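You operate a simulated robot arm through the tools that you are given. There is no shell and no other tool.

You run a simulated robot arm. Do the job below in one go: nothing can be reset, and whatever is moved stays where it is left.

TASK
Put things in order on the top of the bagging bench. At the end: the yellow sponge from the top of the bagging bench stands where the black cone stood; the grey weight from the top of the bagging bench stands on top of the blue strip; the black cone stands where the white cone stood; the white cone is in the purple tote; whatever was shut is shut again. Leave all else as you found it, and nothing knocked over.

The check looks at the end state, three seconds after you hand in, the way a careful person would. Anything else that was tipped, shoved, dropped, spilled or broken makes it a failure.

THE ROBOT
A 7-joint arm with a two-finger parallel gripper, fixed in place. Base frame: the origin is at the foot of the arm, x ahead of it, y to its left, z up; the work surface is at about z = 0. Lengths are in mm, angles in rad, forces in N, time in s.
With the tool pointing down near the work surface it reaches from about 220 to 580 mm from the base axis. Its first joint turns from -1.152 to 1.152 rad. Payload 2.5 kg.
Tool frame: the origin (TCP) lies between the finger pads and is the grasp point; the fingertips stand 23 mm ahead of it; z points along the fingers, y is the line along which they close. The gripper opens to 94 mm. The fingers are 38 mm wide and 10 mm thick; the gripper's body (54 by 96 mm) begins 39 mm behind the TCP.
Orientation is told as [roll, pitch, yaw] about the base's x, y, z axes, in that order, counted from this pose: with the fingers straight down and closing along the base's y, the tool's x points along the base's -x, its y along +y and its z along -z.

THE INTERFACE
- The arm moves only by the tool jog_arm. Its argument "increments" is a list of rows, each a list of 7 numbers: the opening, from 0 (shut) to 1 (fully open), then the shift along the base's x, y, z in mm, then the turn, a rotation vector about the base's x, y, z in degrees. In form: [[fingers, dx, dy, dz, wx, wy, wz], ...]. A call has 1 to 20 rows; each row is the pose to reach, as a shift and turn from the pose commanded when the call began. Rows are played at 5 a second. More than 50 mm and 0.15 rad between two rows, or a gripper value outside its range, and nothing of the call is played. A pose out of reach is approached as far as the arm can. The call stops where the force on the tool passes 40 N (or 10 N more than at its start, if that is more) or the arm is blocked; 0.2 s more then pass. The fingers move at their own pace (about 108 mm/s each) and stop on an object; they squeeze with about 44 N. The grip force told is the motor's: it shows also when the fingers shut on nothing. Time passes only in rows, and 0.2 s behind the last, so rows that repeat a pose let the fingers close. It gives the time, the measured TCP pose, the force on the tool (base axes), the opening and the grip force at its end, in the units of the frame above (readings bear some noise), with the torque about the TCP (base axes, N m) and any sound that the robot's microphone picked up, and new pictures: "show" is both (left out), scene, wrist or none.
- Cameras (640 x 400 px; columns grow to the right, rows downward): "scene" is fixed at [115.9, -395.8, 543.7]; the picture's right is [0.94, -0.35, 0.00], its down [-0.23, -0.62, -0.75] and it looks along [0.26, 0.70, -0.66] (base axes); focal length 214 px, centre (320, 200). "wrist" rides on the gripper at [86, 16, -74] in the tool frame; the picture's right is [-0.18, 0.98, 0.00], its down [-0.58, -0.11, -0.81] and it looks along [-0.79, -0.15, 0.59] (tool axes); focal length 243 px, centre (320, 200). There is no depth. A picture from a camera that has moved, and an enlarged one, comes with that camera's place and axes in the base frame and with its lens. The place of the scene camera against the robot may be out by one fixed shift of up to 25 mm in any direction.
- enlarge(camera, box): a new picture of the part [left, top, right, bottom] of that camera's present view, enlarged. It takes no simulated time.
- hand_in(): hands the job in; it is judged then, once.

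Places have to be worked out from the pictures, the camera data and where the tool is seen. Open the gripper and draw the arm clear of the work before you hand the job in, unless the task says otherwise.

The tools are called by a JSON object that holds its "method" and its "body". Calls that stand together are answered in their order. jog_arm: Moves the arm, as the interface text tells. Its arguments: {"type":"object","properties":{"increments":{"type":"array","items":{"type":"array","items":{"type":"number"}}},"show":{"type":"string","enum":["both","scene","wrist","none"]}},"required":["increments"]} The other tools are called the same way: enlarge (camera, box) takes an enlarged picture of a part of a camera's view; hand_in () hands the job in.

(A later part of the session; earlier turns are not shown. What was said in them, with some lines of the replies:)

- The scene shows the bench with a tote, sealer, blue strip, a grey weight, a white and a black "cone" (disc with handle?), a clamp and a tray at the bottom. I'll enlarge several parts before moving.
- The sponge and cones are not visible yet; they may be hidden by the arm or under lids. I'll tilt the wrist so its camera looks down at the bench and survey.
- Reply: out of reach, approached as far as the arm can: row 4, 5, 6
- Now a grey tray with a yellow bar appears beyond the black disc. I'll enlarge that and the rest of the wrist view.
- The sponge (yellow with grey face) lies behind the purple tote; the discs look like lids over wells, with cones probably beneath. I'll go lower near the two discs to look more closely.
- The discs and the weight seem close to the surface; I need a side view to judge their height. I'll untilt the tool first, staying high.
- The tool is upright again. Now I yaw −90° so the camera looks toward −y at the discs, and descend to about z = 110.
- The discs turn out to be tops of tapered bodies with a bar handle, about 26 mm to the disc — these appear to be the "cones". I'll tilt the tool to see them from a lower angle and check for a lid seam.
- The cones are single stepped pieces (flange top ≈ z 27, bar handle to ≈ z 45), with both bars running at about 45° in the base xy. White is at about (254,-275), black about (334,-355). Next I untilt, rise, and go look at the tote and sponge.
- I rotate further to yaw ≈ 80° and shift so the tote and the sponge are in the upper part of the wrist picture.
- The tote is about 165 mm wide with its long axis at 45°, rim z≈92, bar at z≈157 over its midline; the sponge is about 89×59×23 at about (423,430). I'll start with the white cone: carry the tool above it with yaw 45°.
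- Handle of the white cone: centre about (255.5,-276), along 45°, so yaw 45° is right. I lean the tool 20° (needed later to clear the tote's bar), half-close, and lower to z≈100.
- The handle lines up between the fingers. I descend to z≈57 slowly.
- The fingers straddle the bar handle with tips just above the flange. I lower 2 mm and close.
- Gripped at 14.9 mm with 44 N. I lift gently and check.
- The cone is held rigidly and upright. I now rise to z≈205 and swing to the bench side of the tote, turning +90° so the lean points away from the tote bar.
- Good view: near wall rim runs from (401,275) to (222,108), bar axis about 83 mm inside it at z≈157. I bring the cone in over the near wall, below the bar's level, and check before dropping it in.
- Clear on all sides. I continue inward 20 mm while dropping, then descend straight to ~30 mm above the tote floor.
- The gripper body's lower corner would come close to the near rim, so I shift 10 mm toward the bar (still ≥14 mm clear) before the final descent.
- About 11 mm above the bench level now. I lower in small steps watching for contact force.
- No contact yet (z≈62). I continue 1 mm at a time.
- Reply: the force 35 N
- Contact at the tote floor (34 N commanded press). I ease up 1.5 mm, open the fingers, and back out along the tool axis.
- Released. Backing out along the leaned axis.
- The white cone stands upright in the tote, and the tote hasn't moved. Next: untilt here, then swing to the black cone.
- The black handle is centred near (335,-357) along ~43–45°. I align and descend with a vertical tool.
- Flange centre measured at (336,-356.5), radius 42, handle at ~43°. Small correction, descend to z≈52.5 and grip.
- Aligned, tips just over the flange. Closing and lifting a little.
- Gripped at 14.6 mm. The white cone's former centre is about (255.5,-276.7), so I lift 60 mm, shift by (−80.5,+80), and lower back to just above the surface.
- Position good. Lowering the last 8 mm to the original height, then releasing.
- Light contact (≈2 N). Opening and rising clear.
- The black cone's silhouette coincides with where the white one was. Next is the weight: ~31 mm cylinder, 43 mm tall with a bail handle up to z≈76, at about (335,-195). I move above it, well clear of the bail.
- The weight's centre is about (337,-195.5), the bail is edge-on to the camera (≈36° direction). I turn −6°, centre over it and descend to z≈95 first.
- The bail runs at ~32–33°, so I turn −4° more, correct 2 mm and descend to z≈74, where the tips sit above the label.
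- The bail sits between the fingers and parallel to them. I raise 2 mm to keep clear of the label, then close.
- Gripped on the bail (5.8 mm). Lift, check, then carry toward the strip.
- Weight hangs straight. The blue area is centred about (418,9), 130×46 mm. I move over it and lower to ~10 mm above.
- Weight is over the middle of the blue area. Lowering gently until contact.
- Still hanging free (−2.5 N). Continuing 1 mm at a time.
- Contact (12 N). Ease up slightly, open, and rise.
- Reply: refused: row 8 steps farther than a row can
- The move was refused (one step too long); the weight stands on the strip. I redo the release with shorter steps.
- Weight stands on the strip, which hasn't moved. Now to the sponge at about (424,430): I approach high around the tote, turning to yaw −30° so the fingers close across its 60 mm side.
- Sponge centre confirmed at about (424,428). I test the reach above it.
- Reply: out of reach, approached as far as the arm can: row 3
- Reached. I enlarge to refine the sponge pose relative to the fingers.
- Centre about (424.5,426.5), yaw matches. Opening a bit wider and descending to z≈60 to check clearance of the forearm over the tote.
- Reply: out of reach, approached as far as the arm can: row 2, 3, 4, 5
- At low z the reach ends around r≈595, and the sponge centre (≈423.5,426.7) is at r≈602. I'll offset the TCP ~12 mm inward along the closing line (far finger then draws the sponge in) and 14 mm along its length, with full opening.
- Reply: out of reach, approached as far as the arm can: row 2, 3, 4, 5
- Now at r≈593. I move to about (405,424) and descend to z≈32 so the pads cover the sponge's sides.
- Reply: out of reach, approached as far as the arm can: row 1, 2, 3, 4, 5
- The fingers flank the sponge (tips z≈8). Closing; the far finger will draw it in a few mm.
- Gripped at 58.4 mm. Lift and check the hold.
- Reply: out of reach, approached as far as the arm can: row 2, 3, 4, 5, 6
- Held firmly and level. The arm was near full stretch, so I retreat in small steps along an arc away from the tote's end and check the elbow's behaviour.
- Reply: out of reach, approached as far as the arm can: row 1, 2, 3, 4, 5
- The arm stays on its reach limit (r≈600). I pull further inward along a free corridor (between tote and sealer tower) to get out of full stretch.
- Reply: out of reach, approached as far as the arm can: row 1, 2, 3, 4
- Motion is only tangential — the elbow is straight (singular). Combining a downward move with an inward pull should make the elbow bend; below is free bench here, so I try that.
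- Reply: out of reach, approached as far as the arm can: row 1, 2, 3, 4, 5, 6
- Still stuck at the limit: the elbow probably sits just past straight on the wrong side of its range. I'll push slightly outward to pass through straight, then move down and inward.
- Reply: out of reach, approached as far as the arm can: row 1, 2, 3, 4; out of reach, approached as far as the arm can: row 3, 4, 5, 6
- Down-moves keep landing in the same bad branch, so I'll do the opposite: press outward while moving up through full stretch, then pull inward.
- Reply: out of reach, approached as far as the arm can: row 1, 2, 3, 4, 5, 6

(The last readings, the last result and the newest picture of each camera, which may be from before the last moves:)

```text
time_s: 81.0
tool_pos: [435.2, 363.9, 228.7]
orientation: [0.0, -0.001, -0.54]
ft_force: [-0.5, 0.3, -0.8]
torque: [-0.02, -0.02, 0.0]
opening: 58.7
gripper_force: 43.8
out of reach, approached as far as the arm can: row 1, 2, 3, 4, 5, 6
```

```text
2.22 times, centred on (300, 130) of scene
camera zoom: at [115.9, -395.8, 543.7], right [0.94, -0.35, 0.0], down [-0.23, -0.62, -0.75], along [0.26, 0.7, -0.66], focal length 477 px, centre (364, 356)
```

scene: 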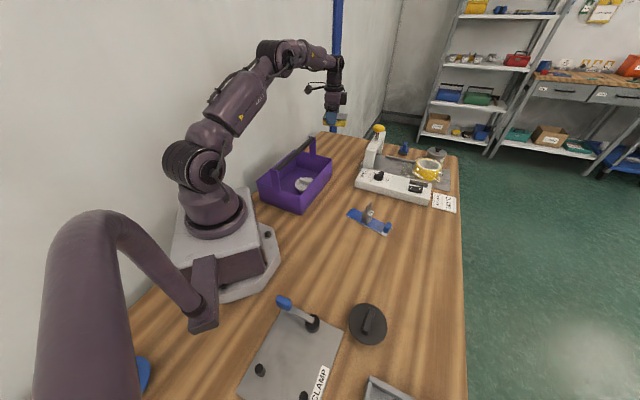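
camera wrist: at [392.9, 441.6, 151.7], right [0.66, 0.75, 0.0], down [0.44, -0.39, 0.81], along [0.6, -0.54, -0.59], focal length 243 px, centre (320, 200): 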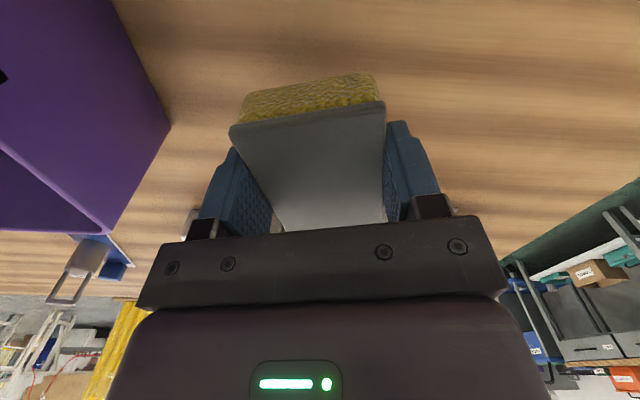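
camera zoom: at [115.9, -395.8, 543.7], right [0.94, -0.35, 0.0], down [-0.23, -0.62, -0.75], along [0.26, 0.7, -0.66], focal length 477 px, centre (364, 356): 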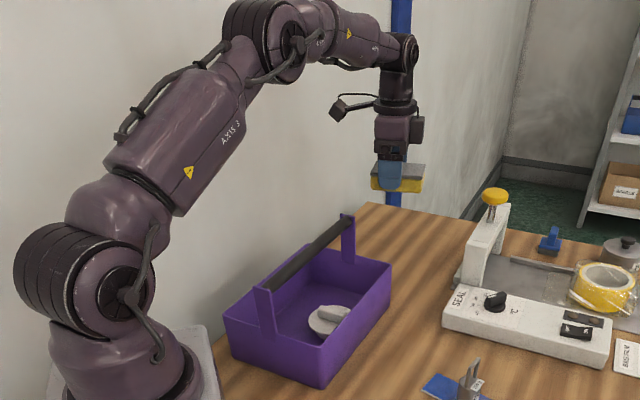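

The elbow is back in its normal bend. I carry the sponge at z≈228 around to above the former black-cone spot, where TCP should be about (324,-349) so the sponge centre lands at (336,-356.5).

{"method": "jog_arm", "body": {"increments": [[0.4, 2, -40, 0, 0, 0, 0], [0.4, 4, -82, 0, 0, 0, 0], [0.4, 6, -125, 0, 0, 0, 0], [0.4, 5, -168, 0, 0, 0, 0], [0.4, 0, -211, 0, 0, 0, 0], [0.4, -8, -254, 0, 0, 0, 0], [0.4, -18, -297, 0, 0, 0, 0], [0.4, -30, -340, 0, 0, 0, 0], [0.4, -42, -382, 0, 0, 0, 0], [0.4, -54, -424, 0, 0, 0, 0], [0.4, -66, -466, 0, 0, 0, 0], [0.4, -78, -508, 0, 0, 0, 0], [0.4, -88, -550, 0, 0, 0, 0], [0.4, -96, -592, 0, 0, 0, 0], [0.4, -102, -634, -20, 0, 0, 0], [0.4, -108, -676, -50, 0, 0, 0], [0.4, -111, -713, -80, 0, 0, 0], [0.4, -111, -713, -80, 0, 0, 0]]}}

{"method": "enlarge", "body": {"camera": "wrist", "box": [140, 0, 500, 240]}}

{"method": "enlarge", "body": {"camera": "scene", "box": [260, 250, 500, 400]}}

```text
refused: row 16 steps farther than a row can; nothing moved
```

```text
1.67 times, centred on (320, 120) of wrist
camera zoom: at [369.8, 422.1, 302.8], right [0.66, 0.75, 0.0], down [0.44, -0.39, 0.81], along [0.6, -0.53, -0.59], focal length 404 px, centre (320, 333)
```

zoom: 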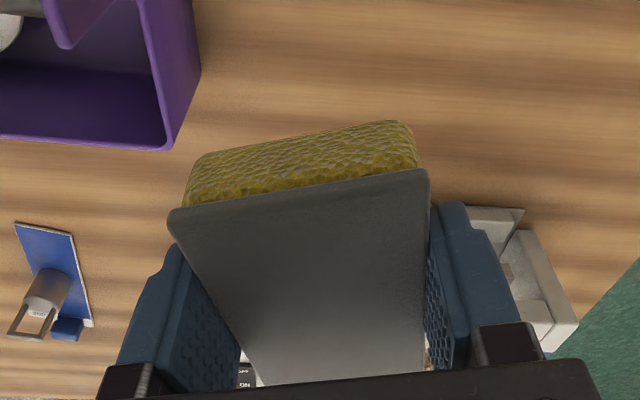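

```text
2.67 times, centred on (380, 325) of scene
camera zoom: at [115.9, -395.8, 543.7], right [0.94, -0.35, 0.0], down [-0.23, -0.62, -0.75], along [0.26, 0.7, -0.66], focal length 572 px, centre (160, -133)
```

zoom: 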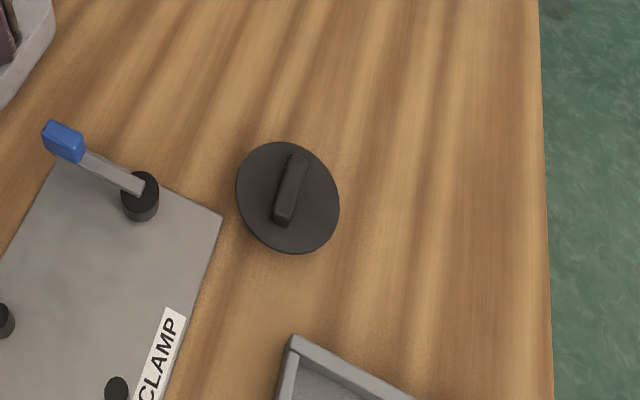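

One step was too long; I split the descent into a later call.

{"method": "jog_arm", "body": {"increments": [[0.4, 2, -40, 0, 0, 0, 0], [0.4, 4, -82, 0, 0, 0, 0], [0.4, 6, -125, 0, 0, 0, 0], [0.4, 5, -168, 0, 0, 0, 0], [0.4, 0, -211, 0, 0, 0, 0], [0.4, -8, -254, 0, 0, 0, 0], [0.4, -18, -297, 0, 0, 0, 0], [0.4, -30, -340, 0, 0, 0, 0], [0.4, -42, -382, 0, 0, 0, 0], [0.4, -54, -424, 0, 0, 0, 0], [0.4, -66, -466, 0, 0, 0, 0], [0.4, -78, -508, 0, 0, 0, 0], [0.4, -88, -550, 0, 0, 0, 0], [0.4, -96, -592, 0, 0, 0, 0], [0.4, -102, -634, 0, 0, 0, 0], [0.4, -108, -676, 0, 0, 0, 0], [0.4, -111, -713, 0, 0, 0, 0], [0.4, -111, -713, -40, 0, 0, 0], [0.4, -111, -713, -80, 0, 0, 0], [0.4, -111, -713, -80, 0, 0, 0]]}}

{"method": "enlarge", "body": {"camera": "wrist", "box": [140, 0, 500, 240]}}

{"method": "enlarge", "body": {"camera": "scene", "box": [260, 250, 500, 400]}}

```text
time_s: 85.2
tool_pos: [324.8, -350.0, 147.3]
orientation: [0.0, -0.001, -0.541]
ft_force: [0.4, 0.7, -0.4]
torque: [0.04, -0.03, -0.02]
opening: 58.8
gripper_force: 44.3
camera wrist: at [259.8, -291.4, 221.9], right [0.66, 0.75, 0.0], down [0.44, -0.39, 0.81], along [0.6, -0.53, -0.59], focal length 243 px, centre (320, 200)
```

scene: 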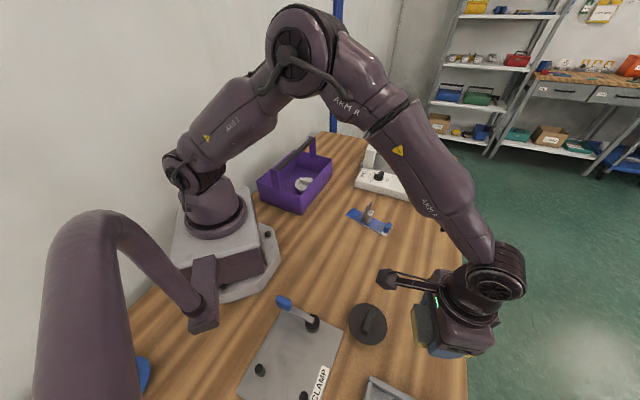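
wrist: 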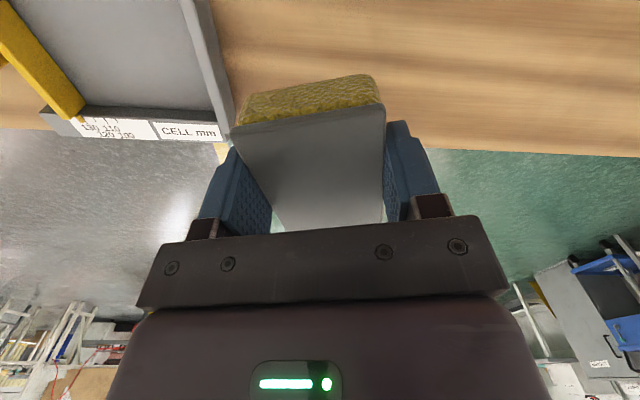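

```text
1.67 times, centred on (320, 120) of wrist
camera zoom: at [259.8, -291.4, 221.9], right [0.66, 0.75, 0.0], down [0.44, -0.39, 0.81], along [0.6, -0.53, -0.59], focal length 404 px, centre (320, 333)
```

zoom: 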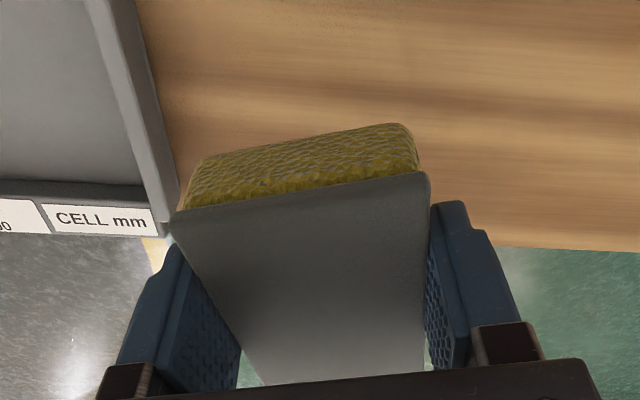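

```text
2.67 times, centred on (380, 325) of scene
camera zoom: at [115.9, -395.8, 543.7], right [0.94, -0.35, 0.0], down [-0.23, -0.62, -0.75], along [0.26, 0.7, -0.66], focal length 572 px, centre (160, -133)
```

zoom: 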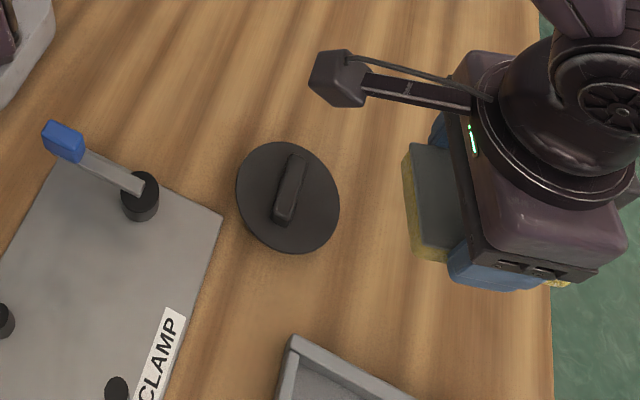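

Sponge centre is over (335.5,-355). Lowering to ~15 mm above the bench.

{"method": "jog_arm", "body": {"increments": [[0.4, 0.5, -1, -30, 0, 0, 0], [0.4, 0.5, -1, -60, 0, 0, 0], [0.4, 0.5, -1, -85, 0, 0, 0], [0.4, 0.5, -1, -102, 0, 0, 0], [0.4, 0.5, -1, -102, 0, 0, 0]]}}

{"method": "enlarge", "body": {"camera": "scene", "box": [330, 270, 480, 400]}}

```text
time_s: 86.4
tool_pos: [324.1, -350.7, 45.3]
orientation: [0.001, 0.0, -0.54]
ft_force: [0.7, 0.1, 1.2]
torque: [-0.03, 0.0, 0.01]
opening: 58.5
gripper_force: 43.9
camera wrist: at [258.7, -291.7, 119.5], right [0.66, 0.75, 0.0], down [0.44, -0.39, 0.81], along [0.6, -0.54, -0.59], focal length 243 px, centre (320, 200)
```

scene: 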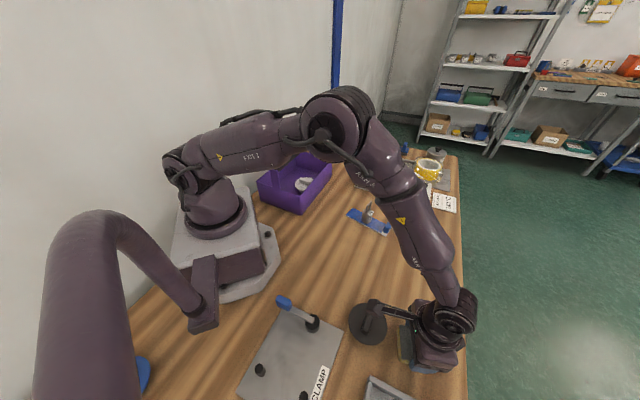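
wrist: 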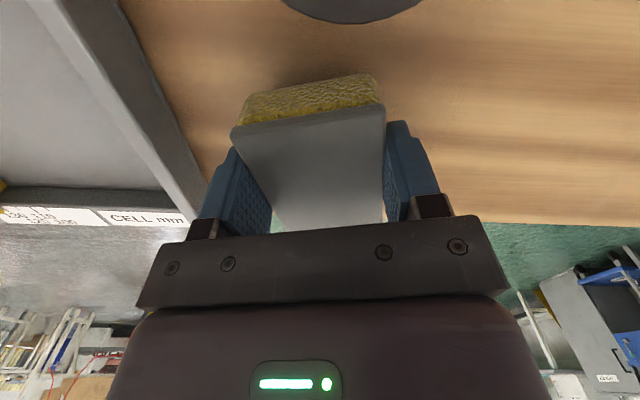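

```text
3.08 times, centred on (405, 335) of scene
camera zoom: at [115.9, -395.8, 543.7], right [0.94, -0.35, 0.0], down [-0.23, -0.62, -0.75], along [0.26, 0.7, -0.66], focal length 660 px, centre (58, -215)
```

zoom: 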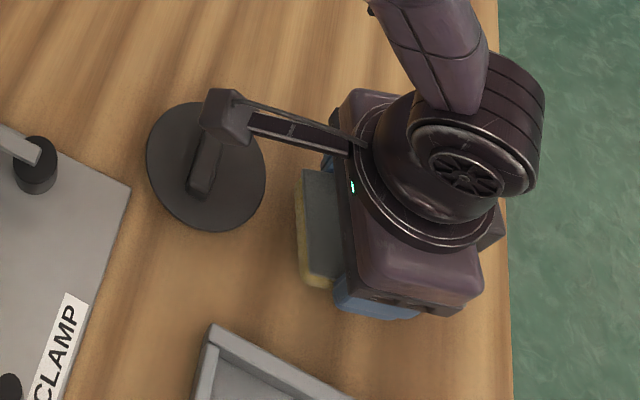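

Clear of the cone and tray. Lowering the remaining ~14 mm in small steps.

{"method": "jog_arm", "body": {"increments": [[0.4, 0, 0, -5, 0, 0, 0], [0.4, 0, 0, -10, 0, 0, 0], [0.4, 0, 0, -12, 0, 0, 0], [0.4, 0, 0, -12, 0, 0, 0]], "show": "none"}}

{"method": "jog_arm", "body": {"increments": [[0.4, 0, 0, -1, 0, 0, 0], [0.4, 0, 0, -1, 0, 0, 0]], "show": "none"}}

{"method": "jog_arm", "body": {"increments": [[0.4, 0, 0, -1, 0, 0, 0], [0.4, 0, 0, -1, 0, 0, 0]], "show": "none"}}

```text
time_s: 87.4
tool_pos: [322.3, -349.3, 33.4]
orientation: [0.0, -0.001, -0.541]
ft_force: [0.7, -0.4, 1.0]
torque: [-0.01, 0.03, 0.0]
opening: 58.5
gripper_force: 44.1
```

```text
time_s: 88.0
tool_pos: [322.9, -348.6, 32.9]
orientation: [0.001, 0.0, -0.541]
ft_force: [0.4, 0.3, -0.6]
torque: [0.02, -0.02, -0.03]
opening: 59.0
gripper_force: 43.7
```

```text
time_s: 88.6
tool_pos: [322.3, -349.4, 31.3]
orientation: [-0.002, 0.0, -0.54]
ft_force: [-0.7, 0.4, -0.4]
torque: [-0.02, 0.01, -0.04]
opening: 58.6
gripper_force: 43.9
```

{"method": "jog_arm", "body": {"increments": [[0.4, 0, 0, -0.7, 0, 0, 0], [0.4, 0, 0, -0.7, 0, 0, 0]], "show": "none"}}

{"method": "jog_arm", "body": {"increments": [[0.4, 0, 0, -0.7, 0, 0, 0], [0.4, 0, 0, -0.7, 0, 0, 0]], "show": "none"}}

```text
time_s: 89.2
tool_pos: [323.5, -350.4, 30.9]
orientation: [0.0, 0.001, -0.54]
ft_force: [-1.3, -0.3, 4.4]
torque: [-0.04, -0.03, -0.05]
opening: 58.8
gripper_force: 44.0
```

```text
time_s: 89.8
tool_pos: [323.6, -349.8, 30.5]
orientation: [-0.001, -0.001, -0.541]
ft_force: [-3.3, 2.9, 17.3]
torque: [0.08, 0.01, 0.06]
opening: 58.8
gripper_force: 43.9
```

Contact with the bench. Ease up 0.7 mm, open the fingers and rise.

{"method": "jog_arm", "body": {"increments": [[0.4, 0, 0, 0.7, 0, 0, 0], [0.65, 0, 0, 0.7, 0, 0, 0], [0.78, 0, 0, 0.7, 0, 0, 0], [0.78, 0, 0, 0.7, 0, 0, 0], [0.78, 0, 0, 15, 0, 0, 0], [0.78, 0, 0, 45, 0, 0, 0], [0.78, 0, 0, 85, 0, 0, 0], [0.78, 0, 0, 130, 0, 0, 0], [0.78, -5, 40, 155, 0, 0, 0], [0.78, -10, 80, 180, 0, 0, 0], [0.78, -10, 120, 200, 0, 0, 0], [0.78, -10, 160, 200, 0, 0, 0], [0.78, -10, 200, 200, 0, 0, 0], [0.78, -10, 240, 200, 0, 0, 0], [0.78, -10, 280, 200, 0, 0, 0], [0.78, -10, 320, 200, 0, 0, 0], [0.78, -10, 320, 200, 0, 0, 0]]}}

{"method": "enlarge", "body": {"camera": "scene", "box": [220, 250, 480, 400]}}

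{"method": "enlarge", "body": {"camera": "scene", "box": [240, 120, 480, 270]}}

```text
time_s: 93.4
tool_pos: [312.9, -29.9, 232.0]
orientation: [0.001, 0.0, -0.542]
ft_force: [0.2, -0.3, 0.0]
torque: [0.01, 0.03, -0.01]
opening: 73.4
gripper_force: 0.0
camera wrist: at [248.0, 29.3, 305.8], right [0.66, 0.75, 0.0], down [0.44, -0.39, 0.81], along [0.6, -0.54, -0.59], focal length 243 px, centre (320, 200)
```

scene: 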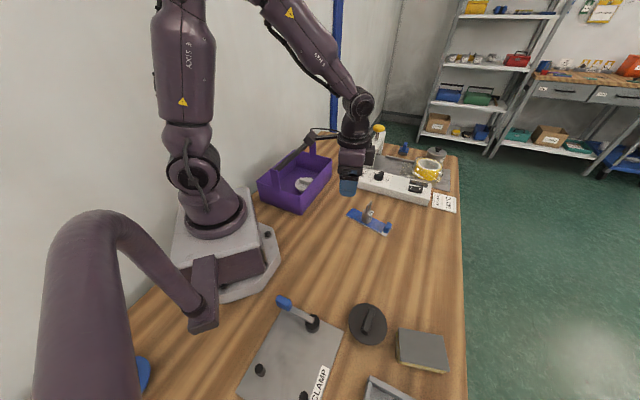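
wrist: 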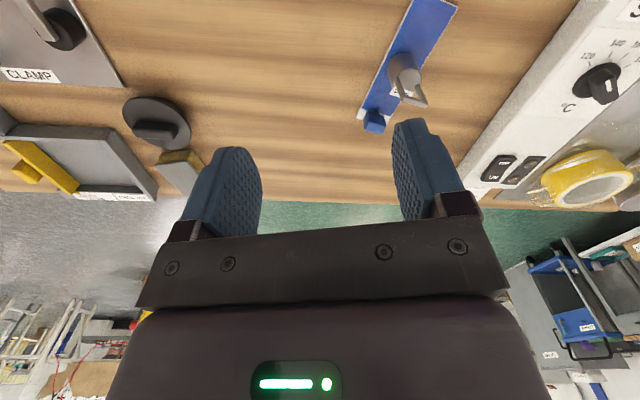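

```text
2.46 times, centred on (350, 325) of scene
camera zoom: at [115.9, -395.8, 543.7], right [0.94, -0.35, 0.0], down [-0.23, -0.62, -0.75], along [0.26, 0.7, -0.66], focal length 528 px, centre (246, -108)
```

zoom: 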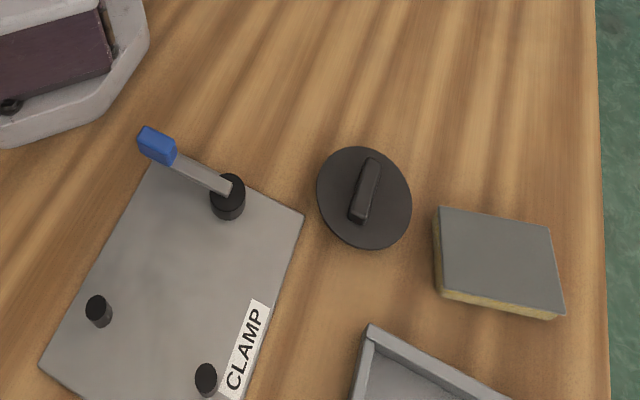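

```text
2.67 times, centred on (360, 195) of scene
camera zoom: at [115.9, -395.8, 543.7], right [0.94, -0.35, 0.0], down [-0.23, -0.62, -0.75], along [0.26, 0.7, -0.66], focal length 572 px, centre (213, 213)
```

zoom: 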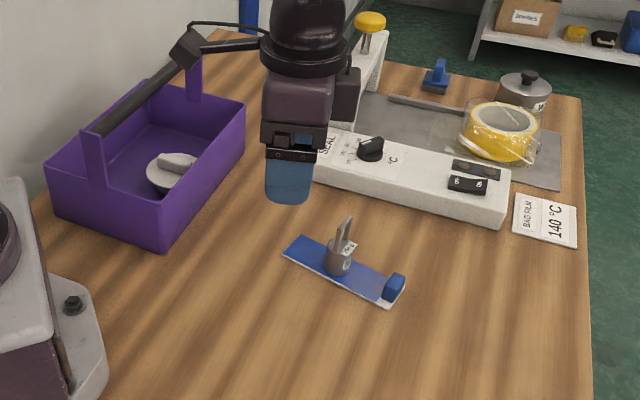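

All four items match the goal: the white cone is upright in the tote, the black cone is on the white cone's old spot, and the weight stands on the blue strip. The sponge lies centred on the black cone's old spot. Nothing else has shifted, and the gripper is open and clear, so I hand in.

{"method": "hand_in", "body": {}}

```text
The job is handed in.
```

I finished the bench job and handed it in. The last pictures show everything where the task asked, but I haven't seen the check's verdict.

- **White cone:** upright in the purple tote, on the side nearer the bench. The tote did not move.
- **Black cone:** where the white cone stood; in the scene picture its outline matches to within about a millimetre.
- **Yellow sponge:** flat, grey face up as before, centred on the black cone's old spot to within a few millimetres.
- **Grey weight:** standing in the middle of the blue strip, which did not move.
- **Everything else:** nothing looks tipped or shifted. I found nothing shut that needed opening, so nothing needed closing again.

The sponge lay at the edge of the arm's reach, so I gripped it off-centre, and closing the fingers slid it a few millimetres before the lift. While pulling back with the sponge in hand, the arm stuck at full stretch. Several small moves over clear bench freed it, and it touched nothing.

At hand-in the gripper was open and the arm was clear of the work.
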